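You operate a simulated robot arm through the tools that you are given. There is no shell and no other tool.

Carry out the task below with a simulated robot arm. There is one attempt and no reset: what you move stays moved.

JOB
Lock the tube, press on the lamp base with the red label, then open the clamp.
Fine: the base lies beside the jig; lay it in the channel and use the press lever.

It is judged by the outcome, as a careful person would: the job done as asked, and still so three seconds after it is handed in. It fails if anything else is knocked over, pushed out of place, dropped, spilled or broken.

ROBOT AND FRAMES
A 6-joint arm with a fingered hand, fixed in place. Base frame: the origin is at the foot of the arm, x ahead of it, y to its left, z up. Units: mm, degrees, N and s.
With the tool pointing down near the work surface it reaches from about 300 to 700 mm from the base axis. Its first joint turns from -166.0 to 166.0 degrees. Payload 4 kg.
The TCP is the grasp point between the finger pads, 22 mm short of the fingertips. In the tool frame z runs along the fingers and y along their closing line. Largest opening 112 mm; the body of the gripper starts 60 mm behind the TCP. The gripper is a hand of 4 fingers: y runs from the thumb to the fingers, the wrist lies at [0, 0, -218] in the tool frame, and closing takes about 1.5 s.
Orientation is that of the tool frame in the base frame, as a unit quaternion [w, x, y, z]. With the fingers straight down and closing along the base's y, the tool's x points along the base's -x, its y along +y and its z along -z.

CONTROLS
- The arm moves only by the tool jog_arm. Its argument "increments" is a list that holds one entry, the list of rows, each a list of 7 numbers: the shift along the tool's x, y, z in mm, then the turn, a rotation vector about the tool's x, y, z in degrees, then the closure in counts, from 0 (fully open) to 255 (shut). In form: [[[tx, ty, tz, ax, ay, az, grip], ...]]. A call has 1 to 20 rows; each row shifts and turns the commanded pose from where the row before left it, along the tool's axes as they then stand. Rows are played at 5 a second. More than 50 mm and 8.6 degrees between two rows, or a gripper value outside its range, and nothing of the call is played. A pose out of reach is approached as far as the arm can. The call stops where the force on the tool passes 80 N (or 10 N more than at its start, if that is more) or the arm is blocked; 0.2 s more then pass. The fingers move at their own pace (about 45 mm/s each) and stop on an object; they squeeze with about 29 N. The grip force told is the motor's: it shows also when the fingers shut on nothing. Time passes only in rows, and 0.2 s behind the last, so rows that do not move let the fingers close. The reply holds the time, the measured pose of the TCP, the force on the tool along the base axes, the opening and the grip force, in the units named above and with some noise, with the torque about the TCP (base axes, N m) and any sound that the robot's microphone picked up.
- Cameras (640 x 400 px; columns grow to the right, rows downward): "scene" is fixed at [219.8, 650.1, 1443.7]; the picture's right is [-0.95, -0.30, 0.00], its down [-0.24, 0.77, -0.59] and it looks along [0.18, -0.57, -0.81] (base axes); focal length 214 px, centre (320, 200). "wrist" rides on the gripper at [69, 4, -83] in the tool frame; the picture's right is [-0.06, 1.00, 0.00], its down [-0.77, -0.05, -0.64] and it looks along [-0.64, -0.04, 0.77] (tool axes); focal length 243 px, centre (320, 200). There is no depth. A picture from a camera that has moved, and an enlarged one, comes with that camera's place and axes in the base frame and with its lens.
- camera(camera): a new picture of that camera. It takes no simulated time.
- grasp_type(shape): the hand has 4 fingers and takes this shape, open, in about a second: jaw (thumb against the fingers, like two jaws); tri (thumb and two fingers); tip (a fingertip pinch); poke (one finger out to press); point (the index stretched); flat (the hand flat); cup (the hand cupped); fist (a fist). The gripper value then closes the fingers along that shape, each until it touches; the sizes above hold for jaw. It gives what a move gives, with no picture.
- close_up(camera, box): a new picture of the part [left, top, right, bottom] of that camera's present view, enlarged. It takes no simulated time.
- sign_off(): hands the job in; it is judged then, once.

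Nothing tells you positions but the pictures and the camera data. Unless the task says otherwise, let go and move clear before handing in.

The tools are called after "Request:" as a command line: name --argument value ..., lists and objects as JSON in quotes. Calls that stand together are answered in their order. jog_arm: Moves the arm, as the interface text tells. Its arguments: {"type":"object","properties":{"increments":{"type":"array","items":{"type":"array","items":{"type":"array","items":{"type":"number"}}}}},"required":["increments"]} The other tools are called the same way: grasp_type (shape) gives the hand a shape; camera (camera) takes a picture; close_up (camera, box) takes an enlarged picture of a part of a camera's view; sign_off () hands the job in.

At the start:

```text
time: 0.0
ee_pos: [422.8, 185.7, 1199.8]
orientation: [0.0, 0.0, 1.0, 0.0]
force: [0.2, -0.4, -0.1]
ft_torque: [-0.01, 0.01, 0.0]
gripper_width: 111.9
finger_force: 0.0
shape: jaw
```

scene: 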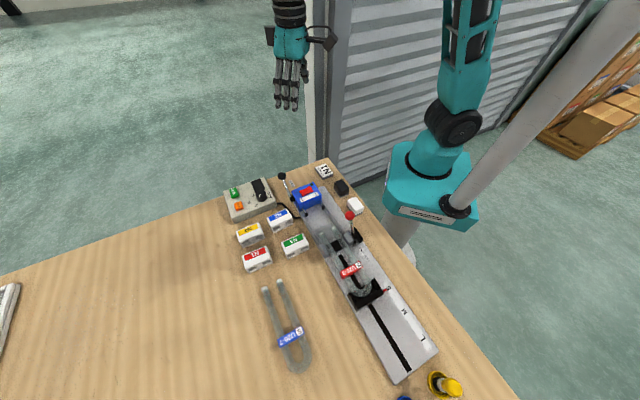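
wrist: 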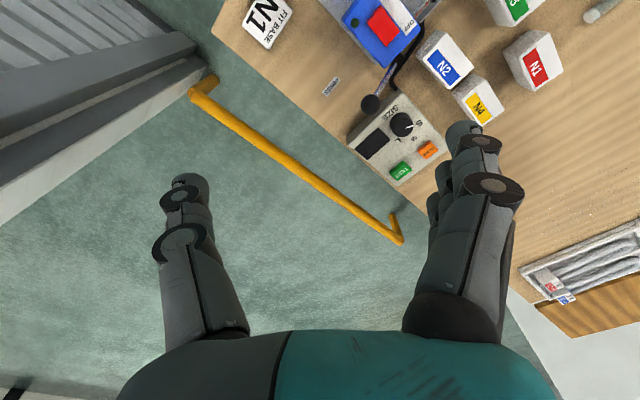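

I see a table with a jig (aluminium channel with a tube, clamp and press lever), four lamp bases with coloured labels, and a control box. I'll take close-ups first to understand the layout.

Request:
close_up --camera "scene" --box '[220, 150, 380, 250]'

Request:
close_up --camera "scene" --box '[300, 200, 460, 300]'

Request:
close_up --camera "scene" --box '[320, 290, 480, 390]'

Request:
close_up --camera "wrist" --box '[320, 0, 640, 200]'

```text
4.00 times, centred on (300, 200) of scene
camera zoom: at [219.8, 650.1, 1443.7], right [-0.95, -0.3, 0.0], down [-0.24, 0.77, -0.59], along [0.18, -0.57, -0.81], focal length 858 px, centre (400, 200)
```

zoom: 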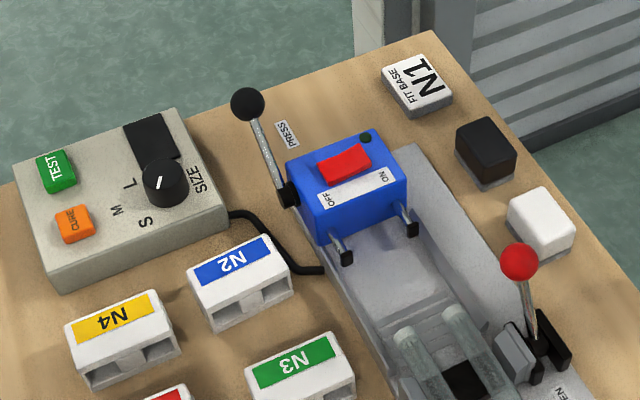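

```text
4.00 times, centred on (380, 250) of scene
camera zoom: at [219.8, 650.1, 1443.7], right [-0.95, -0.3, 0.0], down [-0.24, 0.77, -0.59], along [0.18, -0.57, -0.81], focal length 858 px, centre (80, 0)
```

zoom: 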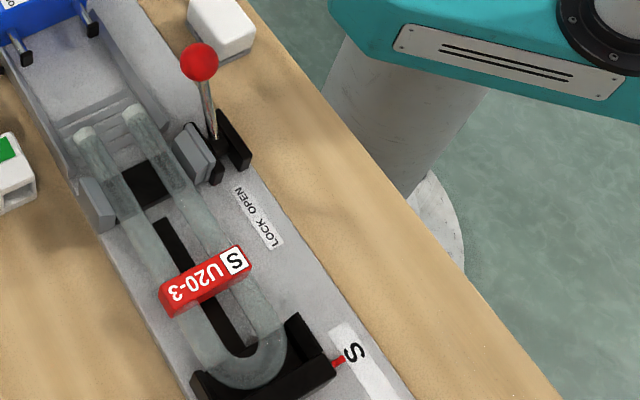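

```text
4.00 times, centred on (400, 340) of scene
camera zoom: at [219.8, 650.1, 1443.7], right [-0.95, -0.3, 0.0], down [-0.24, 0.77, -0.59], along [0.18, -0.57, -0.81], focal length 858 px, centre (0, -360)
```

zoom: 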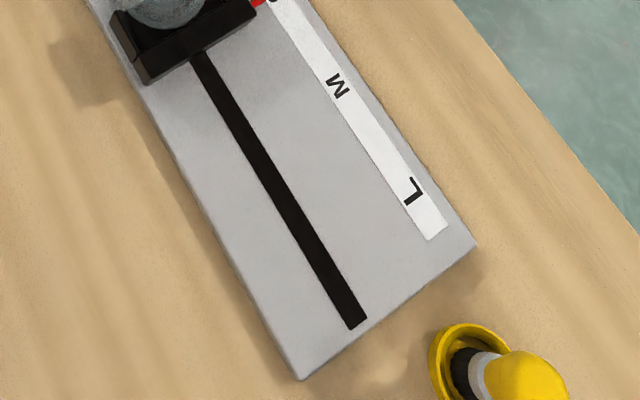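

```text
2.00 times, centred on (480, 100) of wrist
camera zoom: at [353.4, 188.6, 1283.8], right [0.06, 1.0, 0.0], down [0.77, -0.05, 0.64], along [0.64, -0.04, -0.77], focal length 485 px, centre (0, 400)
```

zoom: 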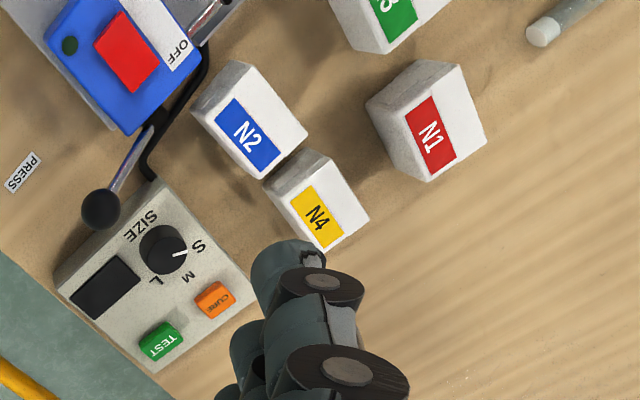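

The jig runs diagonally across the table (about from (370,290) to (20,600)), table top near z≈850. The red-labelled base N1 sits around (450,490). I'll move the wrist camera to get a closer look at the jig and bases.

Request:
jog_arm --increments '[[[37, 20, 0, 0, 0, 0, 0], [37, 20, 0, 0, 0, 0, 0], [37, 20, 0, 0, 0, 0, 0], [37, 20, 0, 0, 0, 0, 0], [37, 20, 0, 0, 0, 0, 0], [37, 20, 0, 0, 0, 0, 0], [37, 20, 0, 0, 0, 0, 0]]]'

Request:
camera --camera "wrist"

Request:
camera --camera "scene"

```text
time: 1.6
ee_pos: [165.2, 326.4, 1201.3]
orientation: [0.0, 0.0, 1.0, 0.0]
force: [0.5, 0.1, -0.2]
ft_torque: [0.01, -0.02, 0.01]
gripper_width: 111.8
finger_force: 0.1
shape: jaw
```

```text
taken
camera wrist: at [94.7, 329.3, 1284.1], right [0.06, 1.0, 0.0], down [0.77, -0.05, 0.64], along [0.64, -0.04, -0.77], focal length 243 px, centre (320, 200)
```

wrist: 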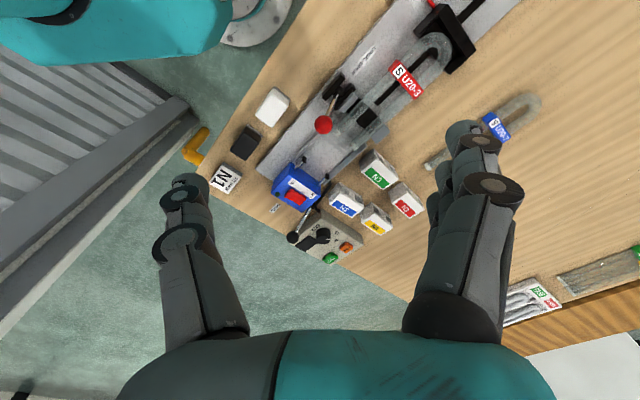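

```text
taken
```

scene: 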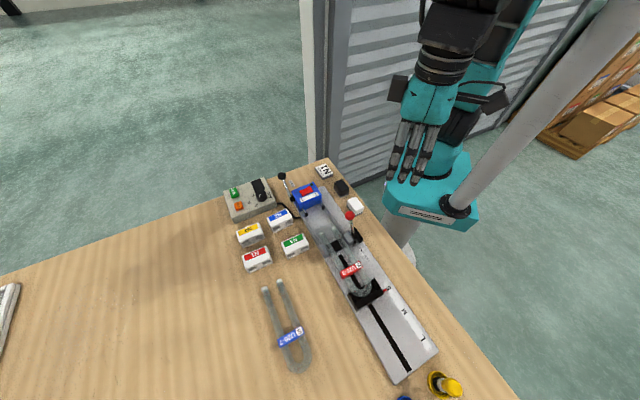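

Request:
close_up --camera "wrist" --box '[200, 130, 440, 280]'

Request:
close_up --camera "wrist" --box '[280, 0, 520, 150]'

```text
2.67 times, centred on (320, 205) of wrist
camera zoom: at [94.7, 329.3, 1284.1], right [0.06, 1.0, 0.0], down [0.77, -0.05, 0.64], along [0.64, -0.04, -0.77], focal length 647 px, centre (320, 187)
```

zoom: 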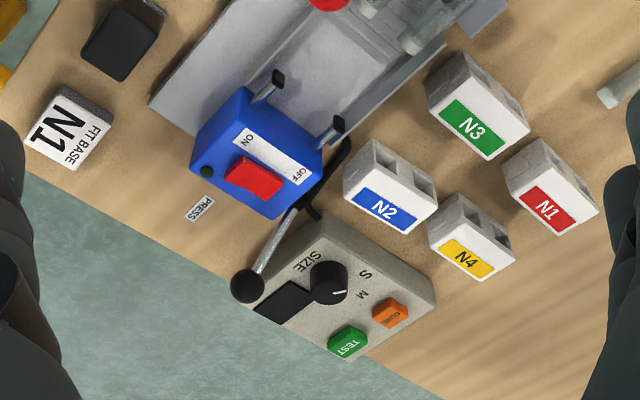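

```text
2.67 times, centred on (400, 75) of wrist
camera zoom: at [94.7, 329.3, 1284.1], right [0.06, 1.0, 0.0], down [0.77, -0.05, 0.64], along [0.64, -0.04, -0.77], focal length 647 px, centre (107, 533)
```

zoom: 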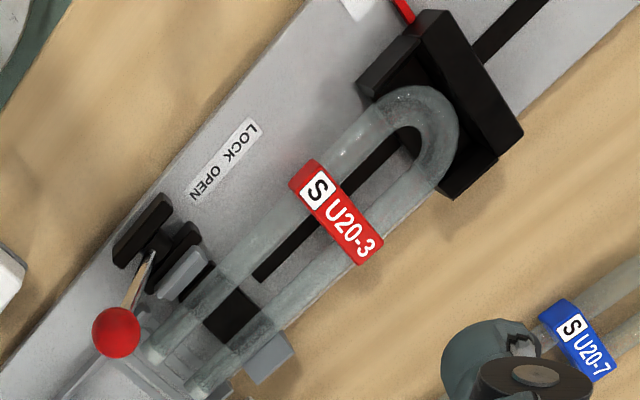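

Knob of the clamp lever is about (238,326,943) leaning toward the blue press (OPEN side); press-lever knob is about (469,249,949). Next I turn the hand to line up with the jig and look from closer.

Request:
jog_arm --increments '[[[0, 0, 0, 0, 0, 8.2, 0], [0, 0, 0, 0, 0, 8.2, 0], [0, 0, 0, 0, 0, 8.2, 0], [0, 0, 0, 0, 0, 8.2, 0], [0, 0, 0, 0, 0, 8.2, 0], [2, 25, 30, 0, 0, 0, 0], [2, 25, 30, 0, 0, 0, 0], [2, 25, 30, 0, 0, 0, 0], [2, 25, 30, 0, 0, 0, 0], [2, 25, 30, 0, 0, 0, 0]]]'

Request:
camera --camera "wrist"

```text
time: 3.8
ee_pos: [237.2, 425.8, 1049.2]
orientation: [0.0, 0.35, 0.937, 0.0]
force: [0.1, -0.6, -0.4]
ft_torque: [0.02, 0.01, 0.0]
gripper_width: 111.8
finger_force: 0.1
shape: jaw
```

```text
taken
camera wrist: at [187.8, 473.5, 1133.5], right [0.7, 0.71, 0.0], down [0.55, -0.54, 0.64], along [0.46, -0.45, -0.77], focal length 243 px, centre (320, 200)
```

wrist: 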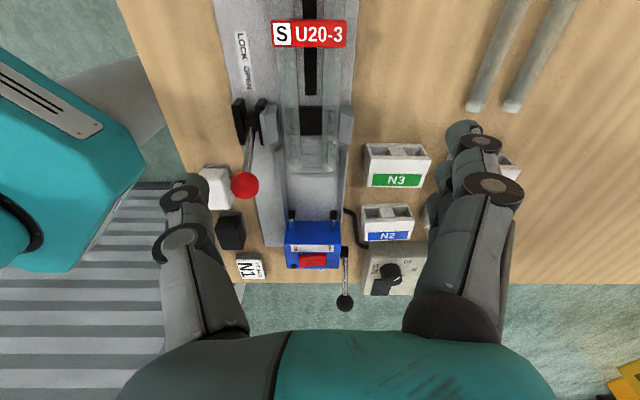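

Request:
close_up --camera "wrist" --box '[200, 90, 440, 240]'

Request:
close_up --camera "wrist" --box '[220, 180, 440, 318]'

Request:
close_up --camera "wrist" --box '[200, 0, 440, 150]'

```text
2.67 times, centred on (320, 165) of wrist
camera zoom: at [187.8, 473.5, 1133.5], right [0.7, 0.71, 0.0], down [0.55, -0.54, 0.64], along [0.46, -0.45, -0.77], focal length 647 px, centre (320, 293)
```

zoom: 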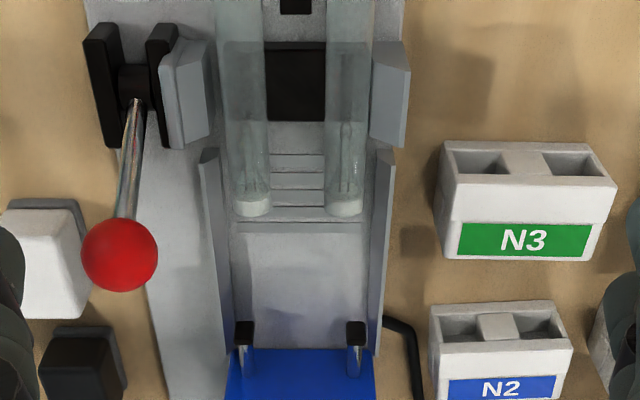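

```text
2.90 times, centred on (330, 249) of wrist
camera zoom: at [187.8, 473.5, 1133.5], right [0.7, 0.71, 0.0], down [0.55, -0.54, 0.64], along [0.46, -0.45, -0.77], focal length 703 px, centre (291, 58)
```

zoom: 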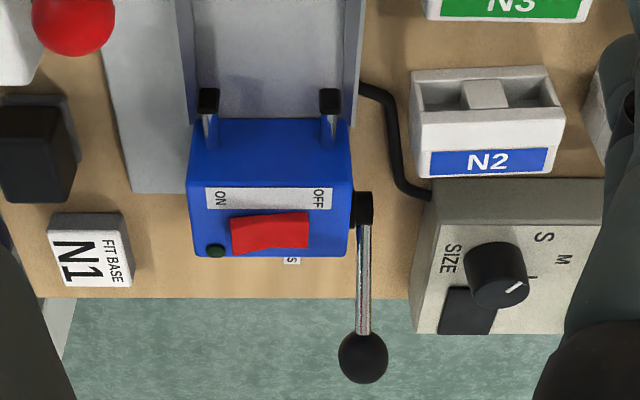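

```text
2.67 times, centred on (320, 75) of wrist
camera zoom: at [187.8, 473.5, 1133.5], right [0.7, 0.71, 0.0], down [0.55, -0.54, 0.64], along [0.46, -0.45, -0.77], focal length 647 px, centre (320, 533)
```

zoom: 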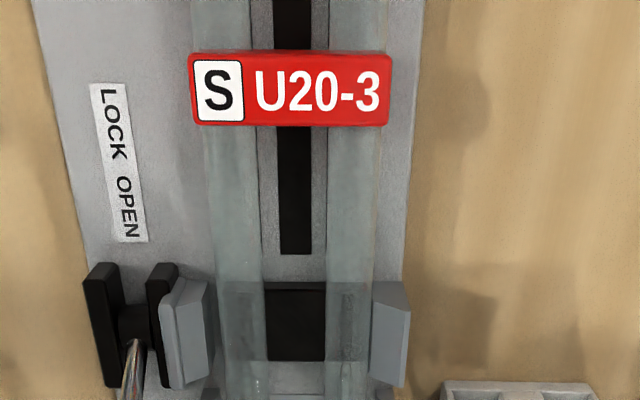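

Request:
close_up --camera "wrist" --box '[260, 130, 372, 200]'

Request:
close_up --camera "wrist" --box '[260, 180, 372, 250]'

Request:
close_up --camera "scene" --box '[290, 180, 370, 230]'

Request:
close_up --camera "scene" --box '[226, 200, 322, 280]'

```text
5.71 times, centred on (316, 165) of wrist
camera zoom: at [187.8, 473.5, 1133.5], right [0.7, 0.71, 0.0], down [0.55, -0.54, 0.64], along [0.46, -0.45, -0.77], focal length 1386 px, centre (343, 400)
```

zoom: 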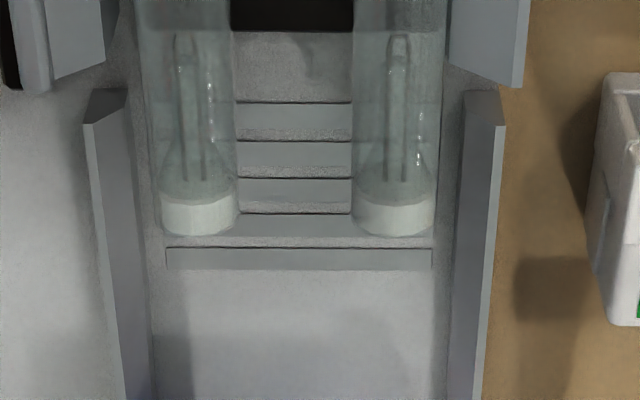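

```text
5.71 times, centred on (316, 215) of wrist
camera zoom: at [187.8, 473.5, 1133.5], right [0.7, 0.71, 0.0], down [0.55, -0.54, 0.64], along [0.46, -0.45, -0.77], focal length 1386 px, centre (343, 114)
```

zoom: 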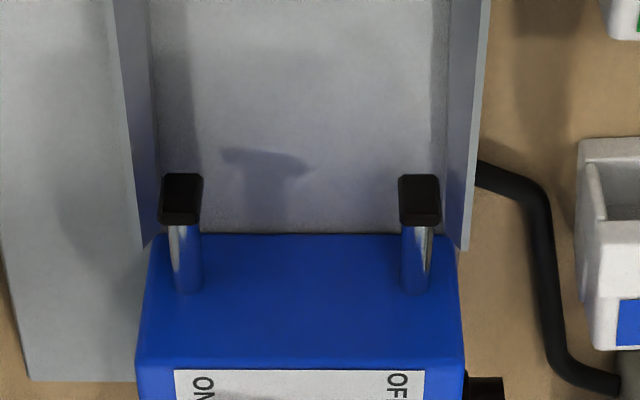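

```text
8.00 times, centred on (330, 205) of scene
camera zoom: at [219.8, 650.1, 1443.7], right [-0.95, -0.3, 0.0], down [-0.24, 0.77, -0.59], along [0.18, -0.57, -0.81], focal length 1716 px, centre (240, 160)
```

zoom: 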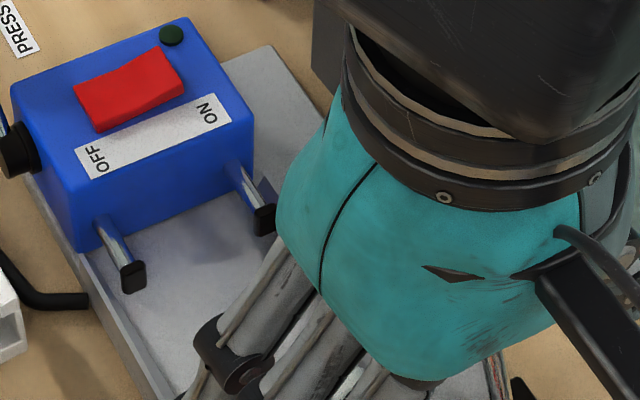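

```text
5.00 times, centred on (274, 240) of scene
camera zoom: at [219.8, 650.1, 1443.7], right [-0.95, -0.3, 0.0], down [-0.24, 0.77, -0.59], along [0.18, -0.57, -0.81], focal length 1072 px, centre (550, 0)
```

zoom: 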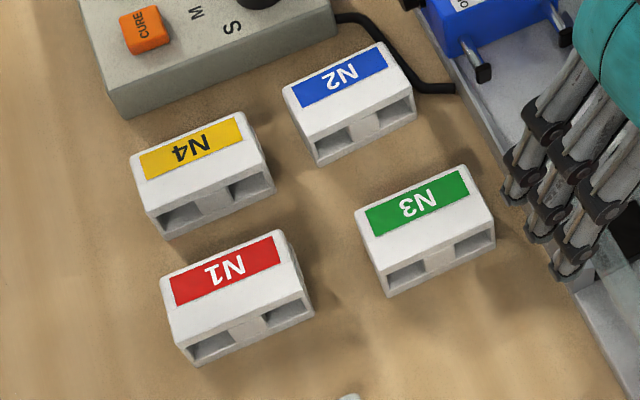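

Request:
close_up --camera "scene" --box '[262, 165, 326, 205]'

Request:
close_up --camera "wrist" --box '[280, 215, 376, 275]'

Request:
close_up --camera "wrist" --box '[220, 90, 300, 140]'

```text
10.00 times, centred on (294, 185) of scene
camera zoom: at [219.8, 650.1, 1443.7], right [-0.95, -0.3, 0.0], down [-0.24, 0.77, -0.59], along [0.18, -0.57, -0.81], focal length 2145 px, centre (580, 350)
```

zoom: 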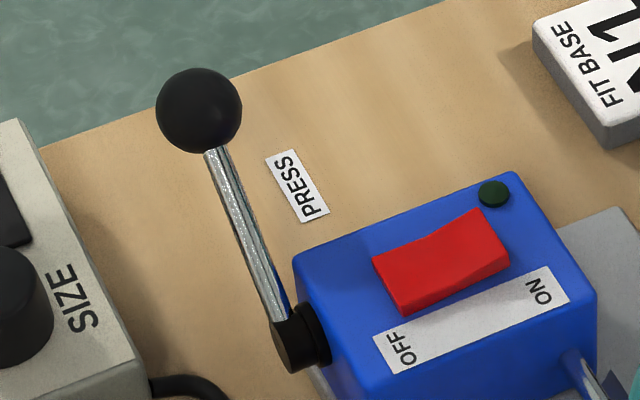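

```text
6.67 times, centred on (328, 245) of wrist
camera zoom: at [187.8, 473.5, 1133.5], right [0.7, 0.71, 0.0], down [0.55, -0.54, 0.64], along [0.46, -0.45, -0.77], focal length 1618 px, centre (267, -100)
```

zoom: 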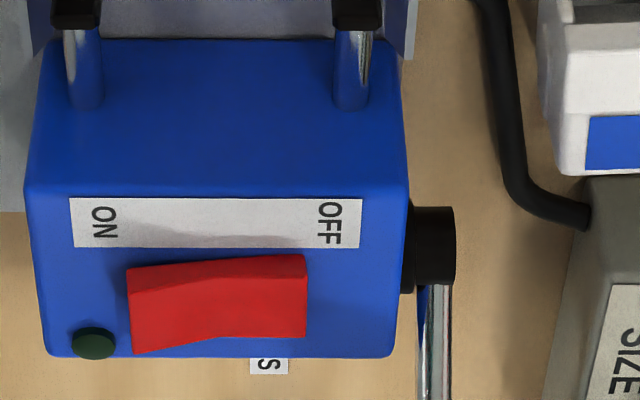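

```text
8.00 times, centred on (260, 115) of wrist
camera zoom: at [187.8, 473.5, 1133.5], right [0.7, 0.71, 0.0], down [0.55, -0.54, 0.64], along [0.46, -0.45, -0.77], focal length 1941 px, centre (800, 880)
```

zoom: 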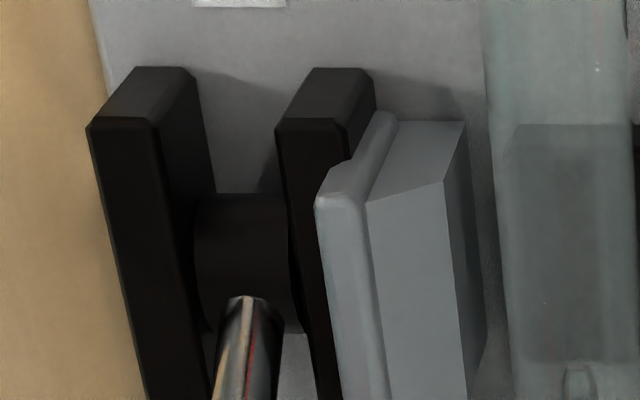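

The base is roughly 65×36×40 mm, holes facing the tube; the channel's side rails look ~15 mm high. The clamp lever pivots about p≈94 along the jig with its knob leaning to OPEN. I'll turn the hand so it closes along the jig, to straddle the red knob and swing it to LOCK.

Request:
jog_arm --increments '[[[0, 0, 0, 0, 0, -7.9, 80], [0, 0, 0, 0, 0, -7.9, 80], [0, 0, 0, 0, 0, -7.9, 80], [0, 0, 0, 0, 0, -7.9, 80], [0, 0, 0, 0, 0, -7.9, 80], [0, 0, 0, 0, 0, -7.9, 80], [0, 0, 0, 0, 0, -7.9, 80], [0, 0, 0, 0, 0, -7.9, 80], [0, 0, 0, 0, 0, -7.9, 80], [0, 0, 0, 0, 0, -7.9, 80], [0, 0, 0, 0, 0, -7.65, 80], [24, -24, 0, 0, 0, 0, 80], [24, -24, 0, 0, 0, 0, 80], [24, -23, 0, 0, 0, 0, 80]]]'

Request:
camera --camera "wrist"

Request:
camera --camera "scene"

```text
time: 6.8
ee_pos: [238.4, 325.7, 1052.0]
orientation: [0.001, -0.39, 0.921, 0.0]
force: [0.2, 0.3, 0.2]
ft_torque: [-0.03, 0.0, -0.01]
gripper_width: 77.0
finger_force: 0.0
shape: jaw
```

```text
taken
camera wrist: at [186.3, 277.6, 1134.8], right [-0.67, 0.74, 0.0], down [0.57, 0.51, 0.64], along [0.48, 0.43, -0.77], focal length 243 px, centre (320, 200)
```

wrist: 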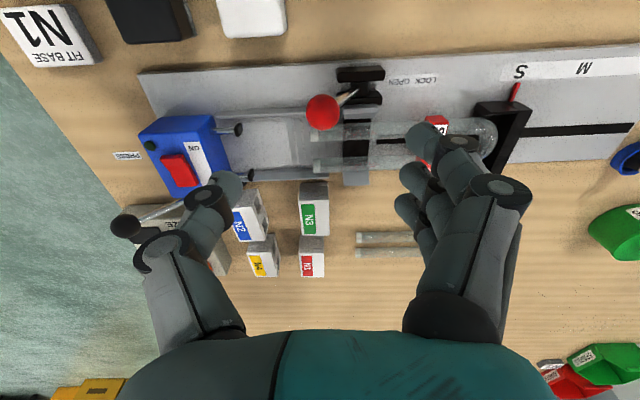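

```text
taken
```

scene: 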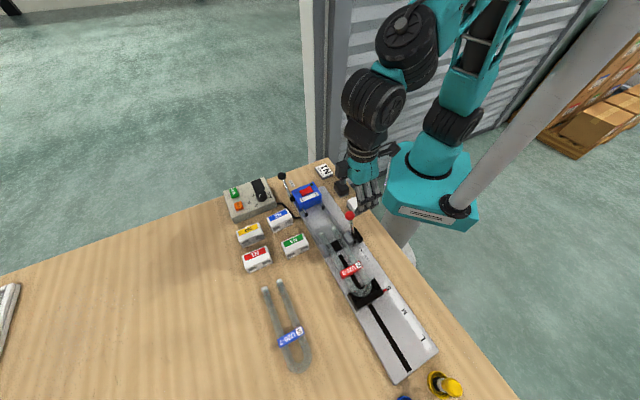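

Request:
jog_arm --increments '[[[0, 0, 25, 0, 0, 0, 80], [0, 0, 25, 0, 0, 0, 80], [0, 0, 25, 0, 0, 0, 80], [0, 0, 20, 0, 0, 0, 80], [0, 0, 10, 0, 0, 0, 80]]]'

Request:
camera --camera "wrist"

Request:
close_up --camera "scene" --box '[300, 170, 420, 245]'

```text
time: 8.0
ee_pos: [238.1, 325.1, 946.6]
orientation: [0.0, -0.388, 0.922, -0.001]
force: [-0.7, -0.1, 0.2]
ft_torque: [0.0, -0.02, 0.01]
gripper_width: 76.9
finger_force: 0.2
shape: jaw
```

```text
taken
camera wrist: at [186.7, 277.5, 1028.7], right [-0.67, 0.74, 0.0], down [0.57, 0.51, 0.64], along [0.48, 0.43, -0.77], focal length 243 px, centre (320, 200)
```

wrist: 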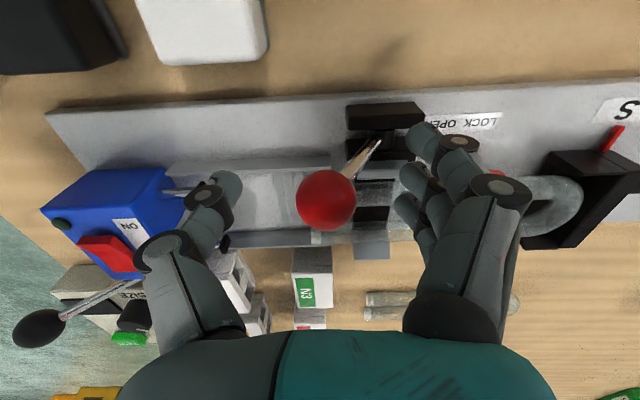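

```text
5.33 times, centred on (360, 208) of scene
camera zoom: at [219.8, 650.1, 1443.7], right [-0.95, -0.3, 0.0], down [-0.24, 0.77, -0.59], along [0.18, -0.57, -0.81], focal length 1144 px, centre (107, 160)
```

zoom: 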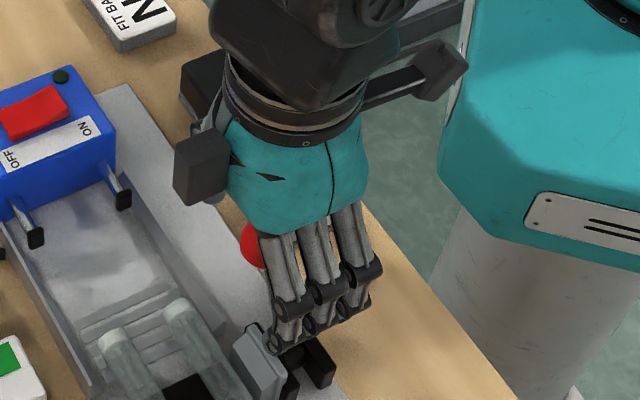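

Request:
jog_arm --increments '[[[0, 0, 0, 0, 0, 0, 135], [0, 0, 0, 0, 0, 0, 135], [0, 0, 0, 0, 0, 0, 135], [0, 6, 0, 0, 0, 0, 135], [0, 6, 0, 0, 0, 0, 135], [0, 6, 0, 0, 0, 0, 135], [0, 6, 0, 0, 0, 0, 135]]]'

Request:
camera --camera "wrist"

```text
time: 9.6
ee_pos: [221.7, 342.8, 945.9]
orientation: [0.0, -0.389, 0.921, 0.0]
force: [2.2, -0.9, 1.7]
ft_torque: [0.0, -0.01, -0.02]
gripper_width: 54.4
finger_force: 0.2
shape: jaw
```

```text
taken
camera wrist: at [169.8, 294.0, 1029.0], right [-0.67, 0.74, 0.0], down [0.57, 0.51, 0.64], along [0.48, 0.43, -0.77], focal length 243 px, centre (320, 200)
```

wrist: 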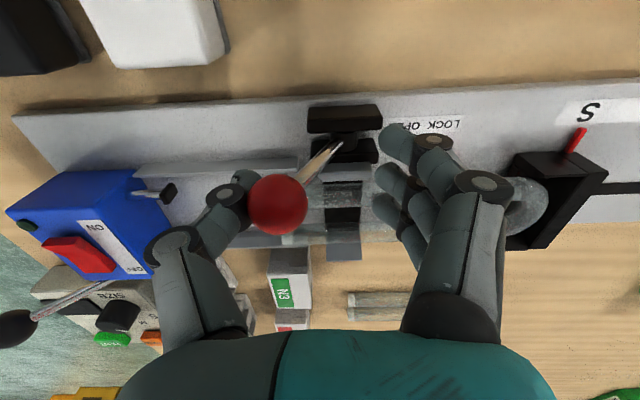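

Request:
jog_arm --increments '[[[0, 6, 0, 0, 0, 0, 135], [0, 6, 0, 0, 0, 0, 135], [0, 6, 0, 0, 0, 0, 135], [0, 6, 0, 0, 0, 0, 135], [0, 6, 0, 0, 0, 0, 135], [0, 6, 0, 0, 0, 0, 135]]]'

Request:
camera --camera "wrist"

```text
time: 11.0
ee_pos: [195.7, 367.2, 944.5]
orientation: [0.0, -0.389, 0.921, 0.0]
force: [0.7, -0.2, -0.1]
ft_torque: [0.0, -0.01, -0.01]
gripper_width: 53.7
finger_force: 0.1
shape: jaw
```

```text
taken
camera wrist: at [144.2, 319.2, 1028.9], right [-0.67, 0.74, 0.0], down [0.57, 0.51, 0.64], along [0.48, 0.43, -0.77], focal length 243 px, centre (320, 200)
```

wrist: 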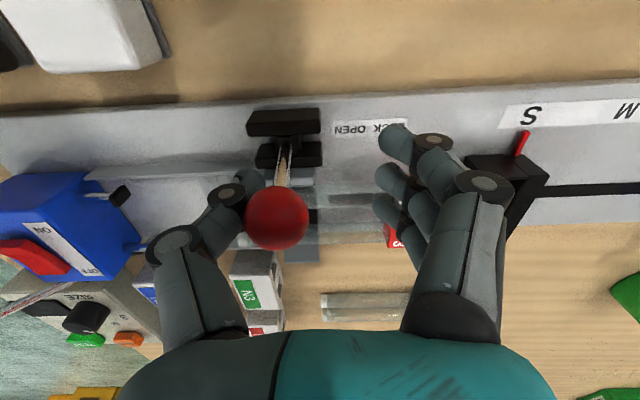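

Request:
jog_arm --increments '[[[0, 6, 0, 0, 0, 0, 135], [0, 6, 0, 0, 0, 0, 135], [0, 6, 0, 0, 0, 0, 135], [0, 6, 0, 0, 0, 0, 135]]]'

Request:
camera --camera "wrist"

```text
time: 12.0
ee_pos: [178.4, 383.3, 946.2]
orientation: [0.0, -0.388, 0.922, 0.0]
force: [1.0, 0.0, 0.1]
ft_torque: [0.0, 0.02, 0.01]
gripper_width: 53.4
finger_force: 0.0
shape: jaw
```

```text
taken
camera wrist: at [126.8, 335.8, 1029.1], right [-0.67, 0.74, 0.0], down [0.57, 0.51, 0.64], along [0.48, 0.43, -0.77], focal length 243 px, centre (320, 200)
```

wrist: 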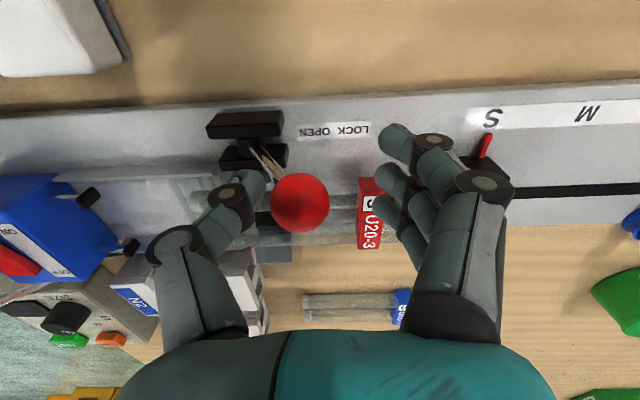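

Request:
jog_arm --increments '[[[0, 3, 0, 0, 0, 0, 135], [0, 3, 0, 0, 0, 0, 135], [0, 3, 0, 0, 0, 0, 135]]]'

Request:
camera --camera "wrist"

```text
time: 12.8
ee_pos: [172.6, 390.0, 946.7]
orientation: [0.0, -0.389, 0.921, -0.001]
force: [2.0, -3.0, 2.0]
ft_torque: [-0.05, -0.11, -0.01]
gripper_width: 56.7
finger_force: 0.1
shape: jaw
```

```text
taken
camera wrist: at [120.5, 342.3, 1029.2], right [-0.67, 0.74, 0.0], down [0.57, 0.51, 0.64], along [0.48, 0.43, -0.77], focal length 243 px, centre (320, 200)
```

wrist: 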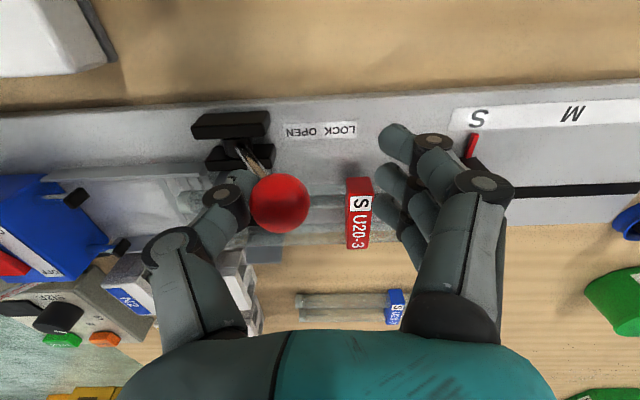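

The knob has swung over and hit its stop on the LOCK side. I'll back off, rise, and check the clamp.

Request:
jog_arm --increments '[[[0, -5, 0, 0, 0, 0, 135], [0, -3, 0, 0, 0, 0, 120], [0, 0, 0, 0, 0, 0, 100], [0, 0, 20, 0, 0, 0, 100]]]'

```text
time: 13.8
ee_pos: [179.3, 385.2, 924.9]
orientation: [0.0, -0.389, 0.921, 0.0]
force: [0.4, -0.2, 1.2]
ft_torque: [-0.09, -0.05, 0.01]
gripper_width: 67.5
finger_force: 0.0
shape: jaw
```

I sent the wrong sign (down rather than up), but forces stay near zero. Going straight up now and checking.

Request:
jog_arm --increments '[[[0, 0, -20, 0, 0, 0, 100], [0, 0, -30, 0, 0, 0, 80], [0, 0, -40, 0, 0, 0, 60], [0, 0, -40, 0, 0, 0, 60]]]'

Request:
camera --camera "wrist"

Request:
close_up --camera "scene" --box '[300, 200, 440, 300]'

```text
time: 14.8
ee_pos: [177.3, 383.0, 1055.9]
orientation: [0.0, -0.389, 0.921, 0.0]
force: [-0.4, 0.5, 0.4]
ft_torque: [-0.01, -0.05, 0.0]
gripper_width: 85.4
finger_force: 0.1
shape: jaw
```

```text
taken
camera wrist: at [126.1, 335.8, 1138.8], right [-0.67, 0.74, 0.0], down [0.57, 0.51, 0.64], along [0.48, 0.43, -0.77], focal length 243 px, centre (320, 200)
```

wrist: 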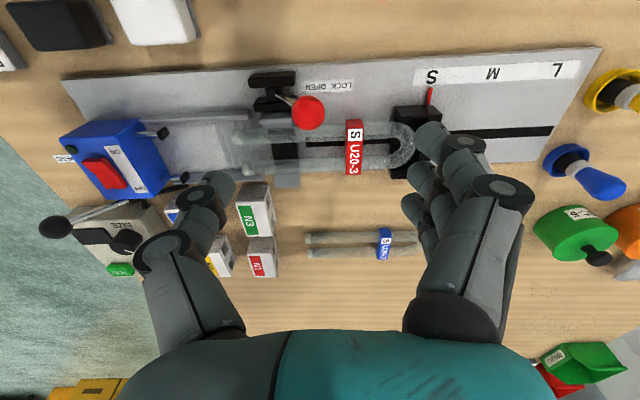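

```text
4.00 times, centred on (370, 250) of scene
camera zoom: at [219.8, 650.1, 1443.7], right [-0.95, -0.3, 0.0], down [-0.24, 0.77, -0.59], along [0.18, -0.57, -0.81], focal length 858 px, centre (120, 0)
```

zoom: 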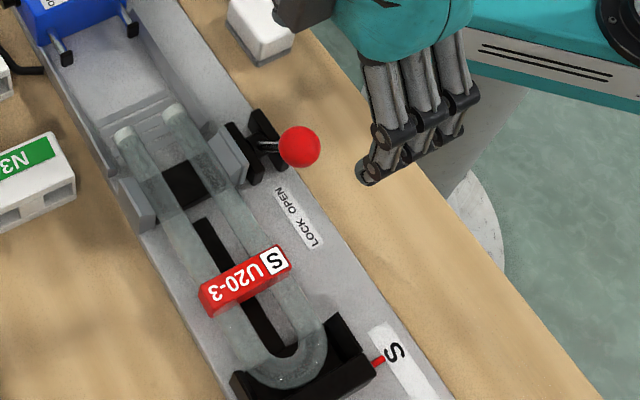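

The clamp lever now sits on the LOCK side and the pad has closed on the tube. Next I turn the hand 90° and go above the red-labelled base N1 at about (444,494).

Request:
jog_arm --increments '[[[0, 0, 0, 0, 0, 8.2, 60], [0, 0, 0, 0, 0, 8.2, 60], [0, 0, 0, 0, 0, 8.2, 60], [0, 0, 0, 0, 0, 8.2, 60], [0, 0, 0, 0, 0, 8.2, 60], [0, 0, 0, 0, 0, 8.2, 60], [0, 0, 0, 0, 0, 8.2, 60], [0, 0, 0, 0, 0, 8.2, 60], [0, 0, 0, 0, 0, 8.2, 60], [0, 0, 0, 0, 0, 8.2, 60], [0, 0, 0, 0, 0, 8.2, 60], [-16.2, 38, 0, 0, 0, 0, 60], [-16.2, 38, 0, 0, 0, 0, 60], [-16.2, 38, 0, 0, 0, 0, 60], [-16.2, 38, 0, 0, 0, 0, 60], [-16.2, 38, 0, 0, 0, 0, 60], [-16.2, 38, 0, 0, 0, 0, 60], [-16.2, 38, 0, 0, 0, 0, 60]]]'

Request:
camera --camera "wrist"

Request:
close_up --camera "scene" --box '[220, 190, 380, 290]'

```text
time: 18.6
ee_pos: [444.0, 493.2, 1053.5]
orientation: [0.0, 0.378, 0.926, 0.0]
force: [-0.2, 0.6, 0.3]
ft_torque: [0.04, -0.01, 0.02]
gripper_width: 85.4
finger_force: 0.1
shape: jaw
```

```text
taken
camera wrist: at [398.7, 545.2, 1138.2], right [0.74, 0.67, 0.0], down [0.51, -0.57, 0.64], along [0.43, -0.48, -0.77], focal length 243 px, centre (320, 200)
```

wrist: 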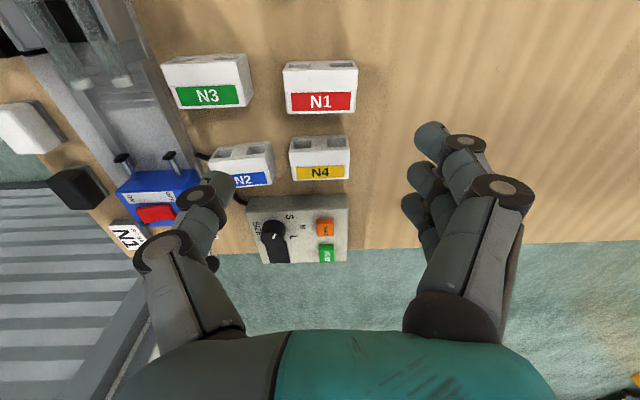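

```text
4.00 times, centred on (300, 240) of scene
camera zoom: at [219.8, 650.1, 1443.7], right [-0.95, -0.3, 0.0], down [-0.24, 0.77, -0.59], along [0.18, -0.57, -0.81], focal length 858 px, centre (400, 40)
```

zoom: 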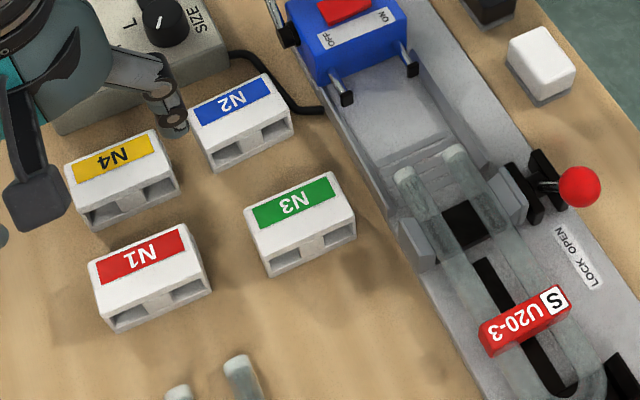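

Request:
close_up --camera "wrist" --box '[256, 40, 384, 120]'

Request:
close_up --camera "scene" --box '[236, 235, 284, 280]'

```text
5.00 times, centred on (320, 80) of wrist
camera zoom: at [398.7, 545.2, 1138.2], right [0.74, 0.67, 0.0], down [0.51, -0.57, 0.64], along [0.43, -0.48, -0.77], focal length 1213 px, centre (320, 800)
```

zoom: 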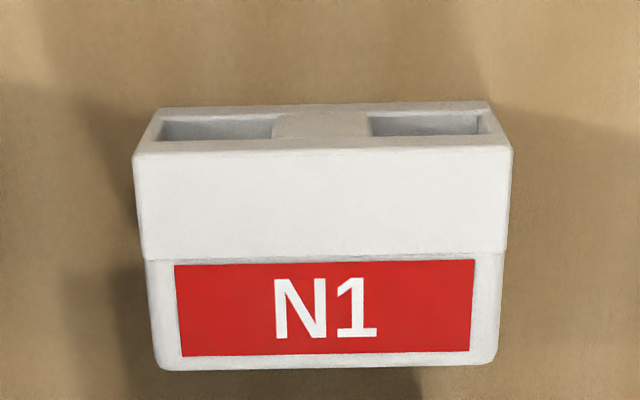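

```text
8.89 times, centred on (260, 258) of scene
camera zoom: at [219.8, 650.1, 1443.7], right [-0.95, -0.3, 0.0], down [-0.24, 0.77, -0.59], along [0.18, -0.57, -0.81], focal length 1906 px, centre (853, -311)
```

zoom: 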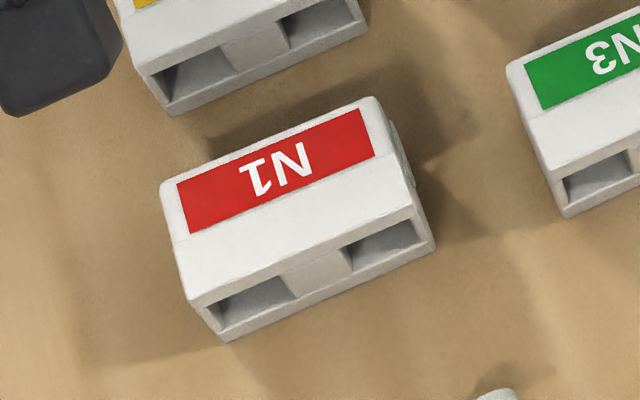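

Request:
close_up --camera "scene" --box '[296, 190, 352, 225]'

Request:
close_up --camera "wrist" --box '[20, 60, 180, 200]'

```text
11.43 times, centred on (324, 208) of scene
camera zoom: at [219.8, 650.1, 1443.7], right [-0.95, -0.3, 0.0], down [-0.24, 0.77, -0.59], along [0.18, -0.57, -0.81], focal length 2451 px, centre (274, 114)
```

zoom: 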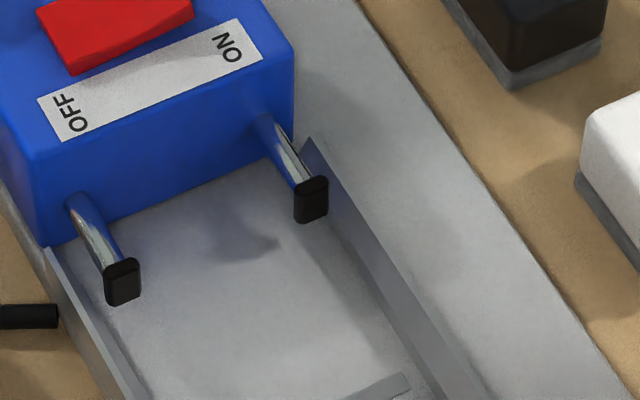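

```text
2.86 times, centred on (100, 130) of wrist
camera zoom: at [398.7, 545.2, 1138.2], right [0.74, 0.67, 0.0], down [0.51, -0.57, 0.64], along [0.43, -0.48, -0.77], focal length 693 px, centre (949, 400)
```

zoom: 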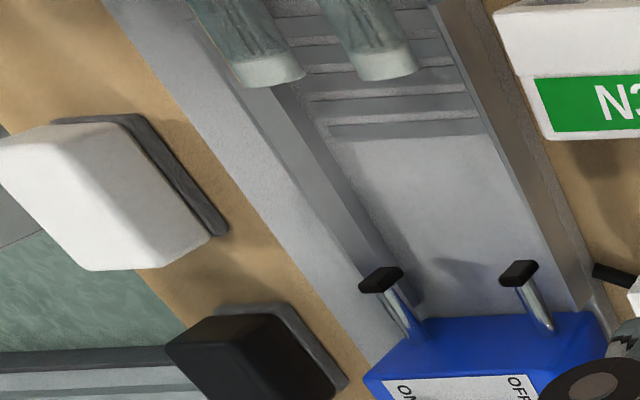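

Request:
close_up --camera "wrist" --box '[64, 60, 144, 110]'

Request:
close_up --camera "wrist" --box '[90, 110, 190, 172]'

```text
8.00 times, centred on (104, 85) of wrist
camera zoom: at [398.7, 545.2, 1138.2], right [0.74, 0.67, 0.0], down [0.51, -0.57, 0.64], along [0.43, -0.48, -0.77], focal length 1941 px, centre (2048, 1120)
```

zoom: 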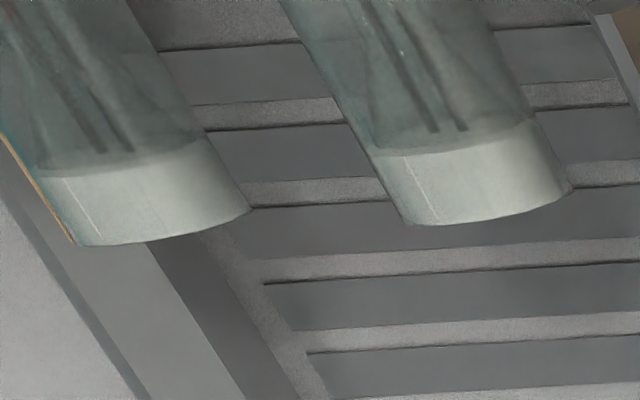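

```text
6.40 times, centred on (140, 141) of wrist
camera zoom: at [398.7, 545.2, 1138.2], right [0.74, 0.67, 0.0], down [0.51, -0.57, 0.64], along [0.43, -0.48, -0.77], focal length 1553 px, centre (1472, 578)
```

zoom: 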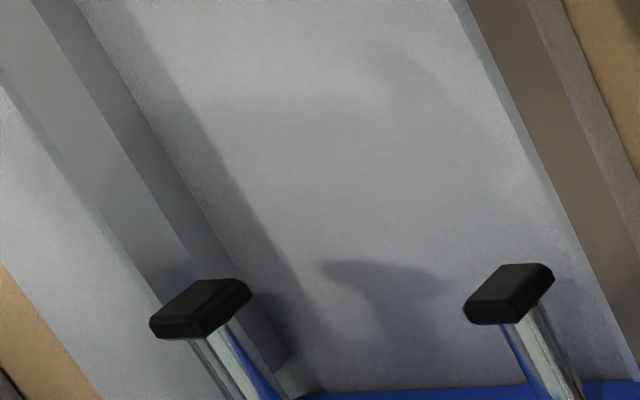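

Request:
close_up --camera "scene" --box '[310, 205, 358, 235]'

Request:
close_up --camera "wrist" --box '[40, 0, 152, 70]'

```text
13.33 times, centred on (334, 220) of scene
camera zoom: at [219.8, 650.1, 1443.7], right [-0.95, -0.3, 0.0], down [-0.24, 0.77, -0.59], along [0.18, -0.57, -0.81], focal length 2860 px, centre (133, -67)
```

zoom: 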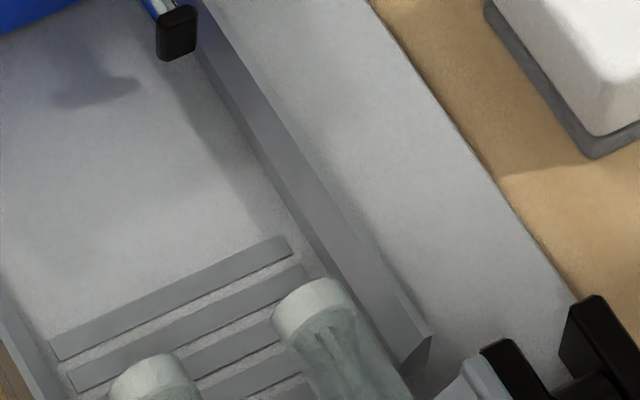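

```text
5.71 times, centred on (96, 35) of wrist
camera zoom: at [398.7, 545.2, 1138.2], right [0.74, 0.67, 0.0], down [0.51, -0.57, 0.64], along [0.43, -0.48, -0.77], focal length 1386 px, centre (1600, 1143)
```

zoom: 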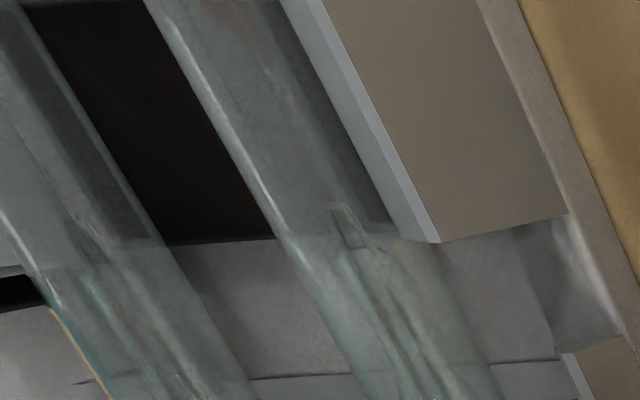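

N1 measures about 66×38 mm, centred near (444,495) with top at z≈900 and yawed about 3° relative to the jig. I align the hand to it and come down partway.

Request:
jog_arm --increments '[[[1.3, 1.4, 0, 0, 0, 3.1, 60], [0, 0, 25, 0, 0, 0, 60], [0, 0, 25, 0, 0, 0, 60], [0, 0, 25, 0, 0, 0, 60], [0, 0, 25, 0, 0, 0, 60], [0, 0, 20, 0, 0, 0, 60]]]'

Request:
camera --camera "wrist"

Request:
close_up --camera "scene" --box '[210, 210, 330, 285]'

```text
time: 20.0
ee_pos: [444.6, 496.7, 934.2]
orientation: [0.0, 0.404, 0.915, 0.0]
force: [-0.3, 0.1, 0.0]
ft_torque: [0.01, -0.03, -0.03]
gripper_width: 85.5
finger_force: 0.0
shape: jaw
```

```text
taken
camera wrist: at [400.6, 549.6, 1018.3], right [0.78, 0.63, 0.0], down [0.48, -0.6, 0.64], along [0.4, -0.5, -0.77], focal length 243 px, centre (320, 200)
```

wrist: 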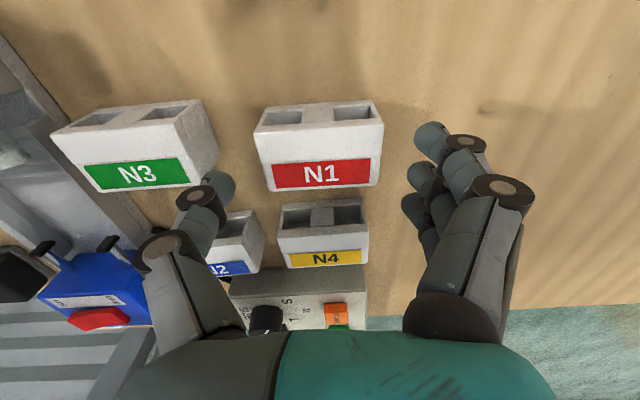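

```text
5.33 times, centred on (270, 248) of scene
camera zoom: at [219.8, 650.1, 1443.7], right [-0.95, -0.3, 0.0], down [-0.24, 0.77, -0.59], along [0.18, -0.57, -0.81], focal length 1144 px, centre (587, -53)
```

zoom: 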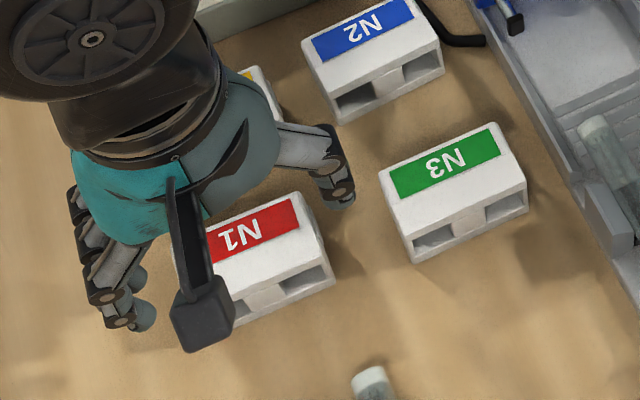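

Request:
jog_arm --increments '[[[-2, 0.7, 10, 0, 0, 0, 60], [0, 0, 10, 0, 0, 0, 60], [0, 0, 8, 0, 0, 0, 60], [0, 0, 4, 0, 0, 0, 60], [0, 0, 0, 0, 0, 0, 60]]]'

Request:
camera --camera "wrist"

```text
time: 21.2
ee_pos: [446.7, 495.8, 903.9]
orientation: [0.0, 0.404, 0.915, 0.0]
force: [-0.3, 0.2, 0.6]
ft_torque: [0.01, 0.0, 0.03]
gripper_width: 85.5
finger_force: 0.1
shape: jaw
```

```text
taken
camera wrist: at [402.8, 548.5, 986.7], right [0.78, 0.63, 0.0], down [0.48, -0.6, 0.64], along [0.4, -0.5, -0.77], focal length 243 px, centre (320, 200)
```

wrist: 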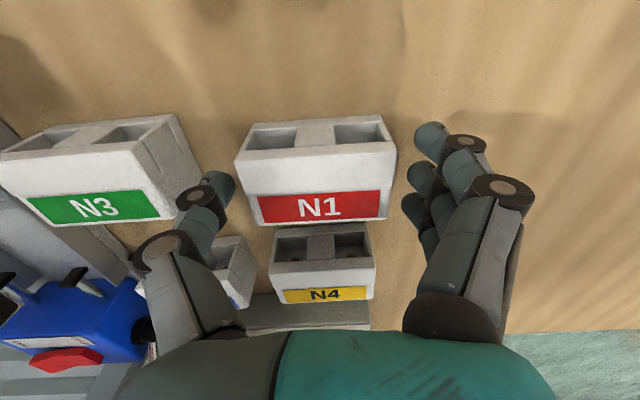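

Request:
jog_arm --increments '[[[0, 0, 0, 0, 0, 0, 90], [0, 0, 0, 0, 0, 0, 110], [0, 0, 0, 0, 0, 0, 130], [0, 0, 0, 0, 0, 0, 160], [0, 0, 0, 0, 0, 0, 180], [0, 0, 0, 0, 0, 0, 180], [0, 0, 0, 0, 0, 0, 180], [0, 0, 0, 0, 0, 0, 180]]]'

Request:
camera --camera "wrist"

```text
time: 23.0
ee_pos: [445.7, 495.8, 902.6]
orientation: [0.0, 0.403, 0.915, 0.0]
force: [-0.2, 0.2, 0.5]
ft_torque: [0.01, 0.0, 0.0]
gripper_width: 60.8
finger_force: 28.8
shape: jaw
```

```text
taken
camera wrist: at [402.8, 548.6, 986.8], right [0.78, 0.63, 0.0], down [0.48, -0.6, 0.64], along [0.4, -0.5, -0.77], focal length 243 px, centre (320, 200)
```

wrist: 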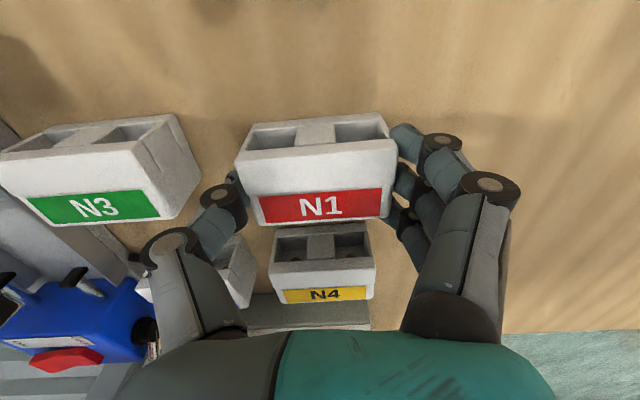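

Gripped with 29 N at ~61 mm. Lifting straight up and checking the hold.

Request:
jog_arm --increments '[[[0, 0, -5, 0, 0, 0, 180], [0, 0, -10, 0, 0, 0, 180], [0, 0, -20, 0, 0, 0, 180], [0, 0, -25, 0, 0, 0, 180], [0, 0, -25, 0, 0, 0, 180], [0, 0, -25, 0, 0, 0, 180]]]'

Request:
camera --camera "wrist"

Request:
camera --camera "scene"

```text
time: 24.4
ee_pos: [446.5, 495.5, 1013.5]
orientation: [0.001, 0.404, 0.915, 0.0]
force: [1.1, -1.0, -0.2]
ft_torque: [0.01, -0.01, 0.01]
gripper_width: 60.7
finger_force: 28.9
shape: jaw
```

```text
taken
camera wrist: at [403.8, 548.3, 1097.3], right [0.78, 0.63, 0.0], down [0.48, -0.6, 0.64], along [0.4, -0.5, -0.77], focal length 243 px, centre (320, 200)
```

wrist: 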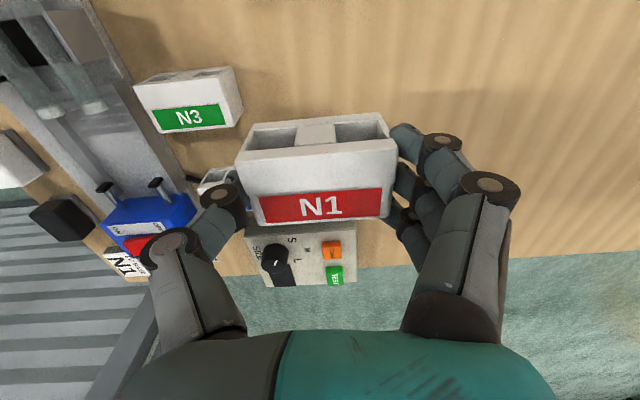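

```text
taken
```

scene: 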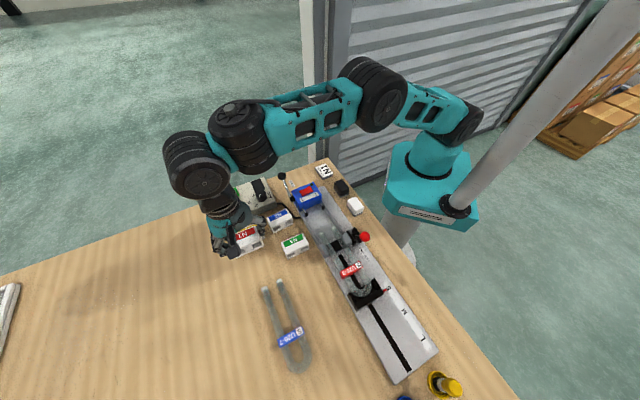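

Request:
close_up --camera "wrist" --box '[224, 100, 416, 220]'

```text
3.33 times, centred on (320, 160) of wrist
camera zoom: at [403.8, 548.3, 1097.3], right [0.78, 0.63, 0.0], down [0.48, -0.6, 0.64], along [0.4, -0.5, -0.77], focal length 809 px, centre (320, 333)
```

zoom: 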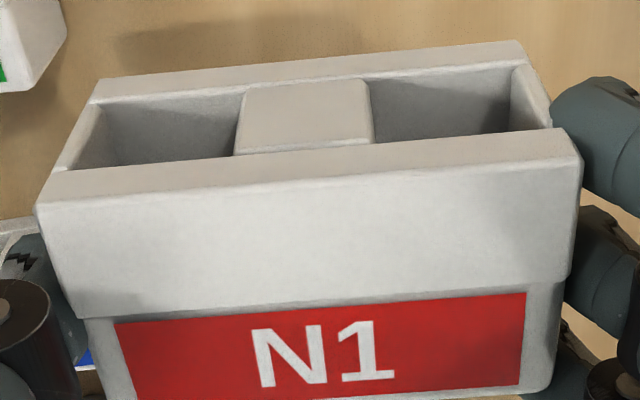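

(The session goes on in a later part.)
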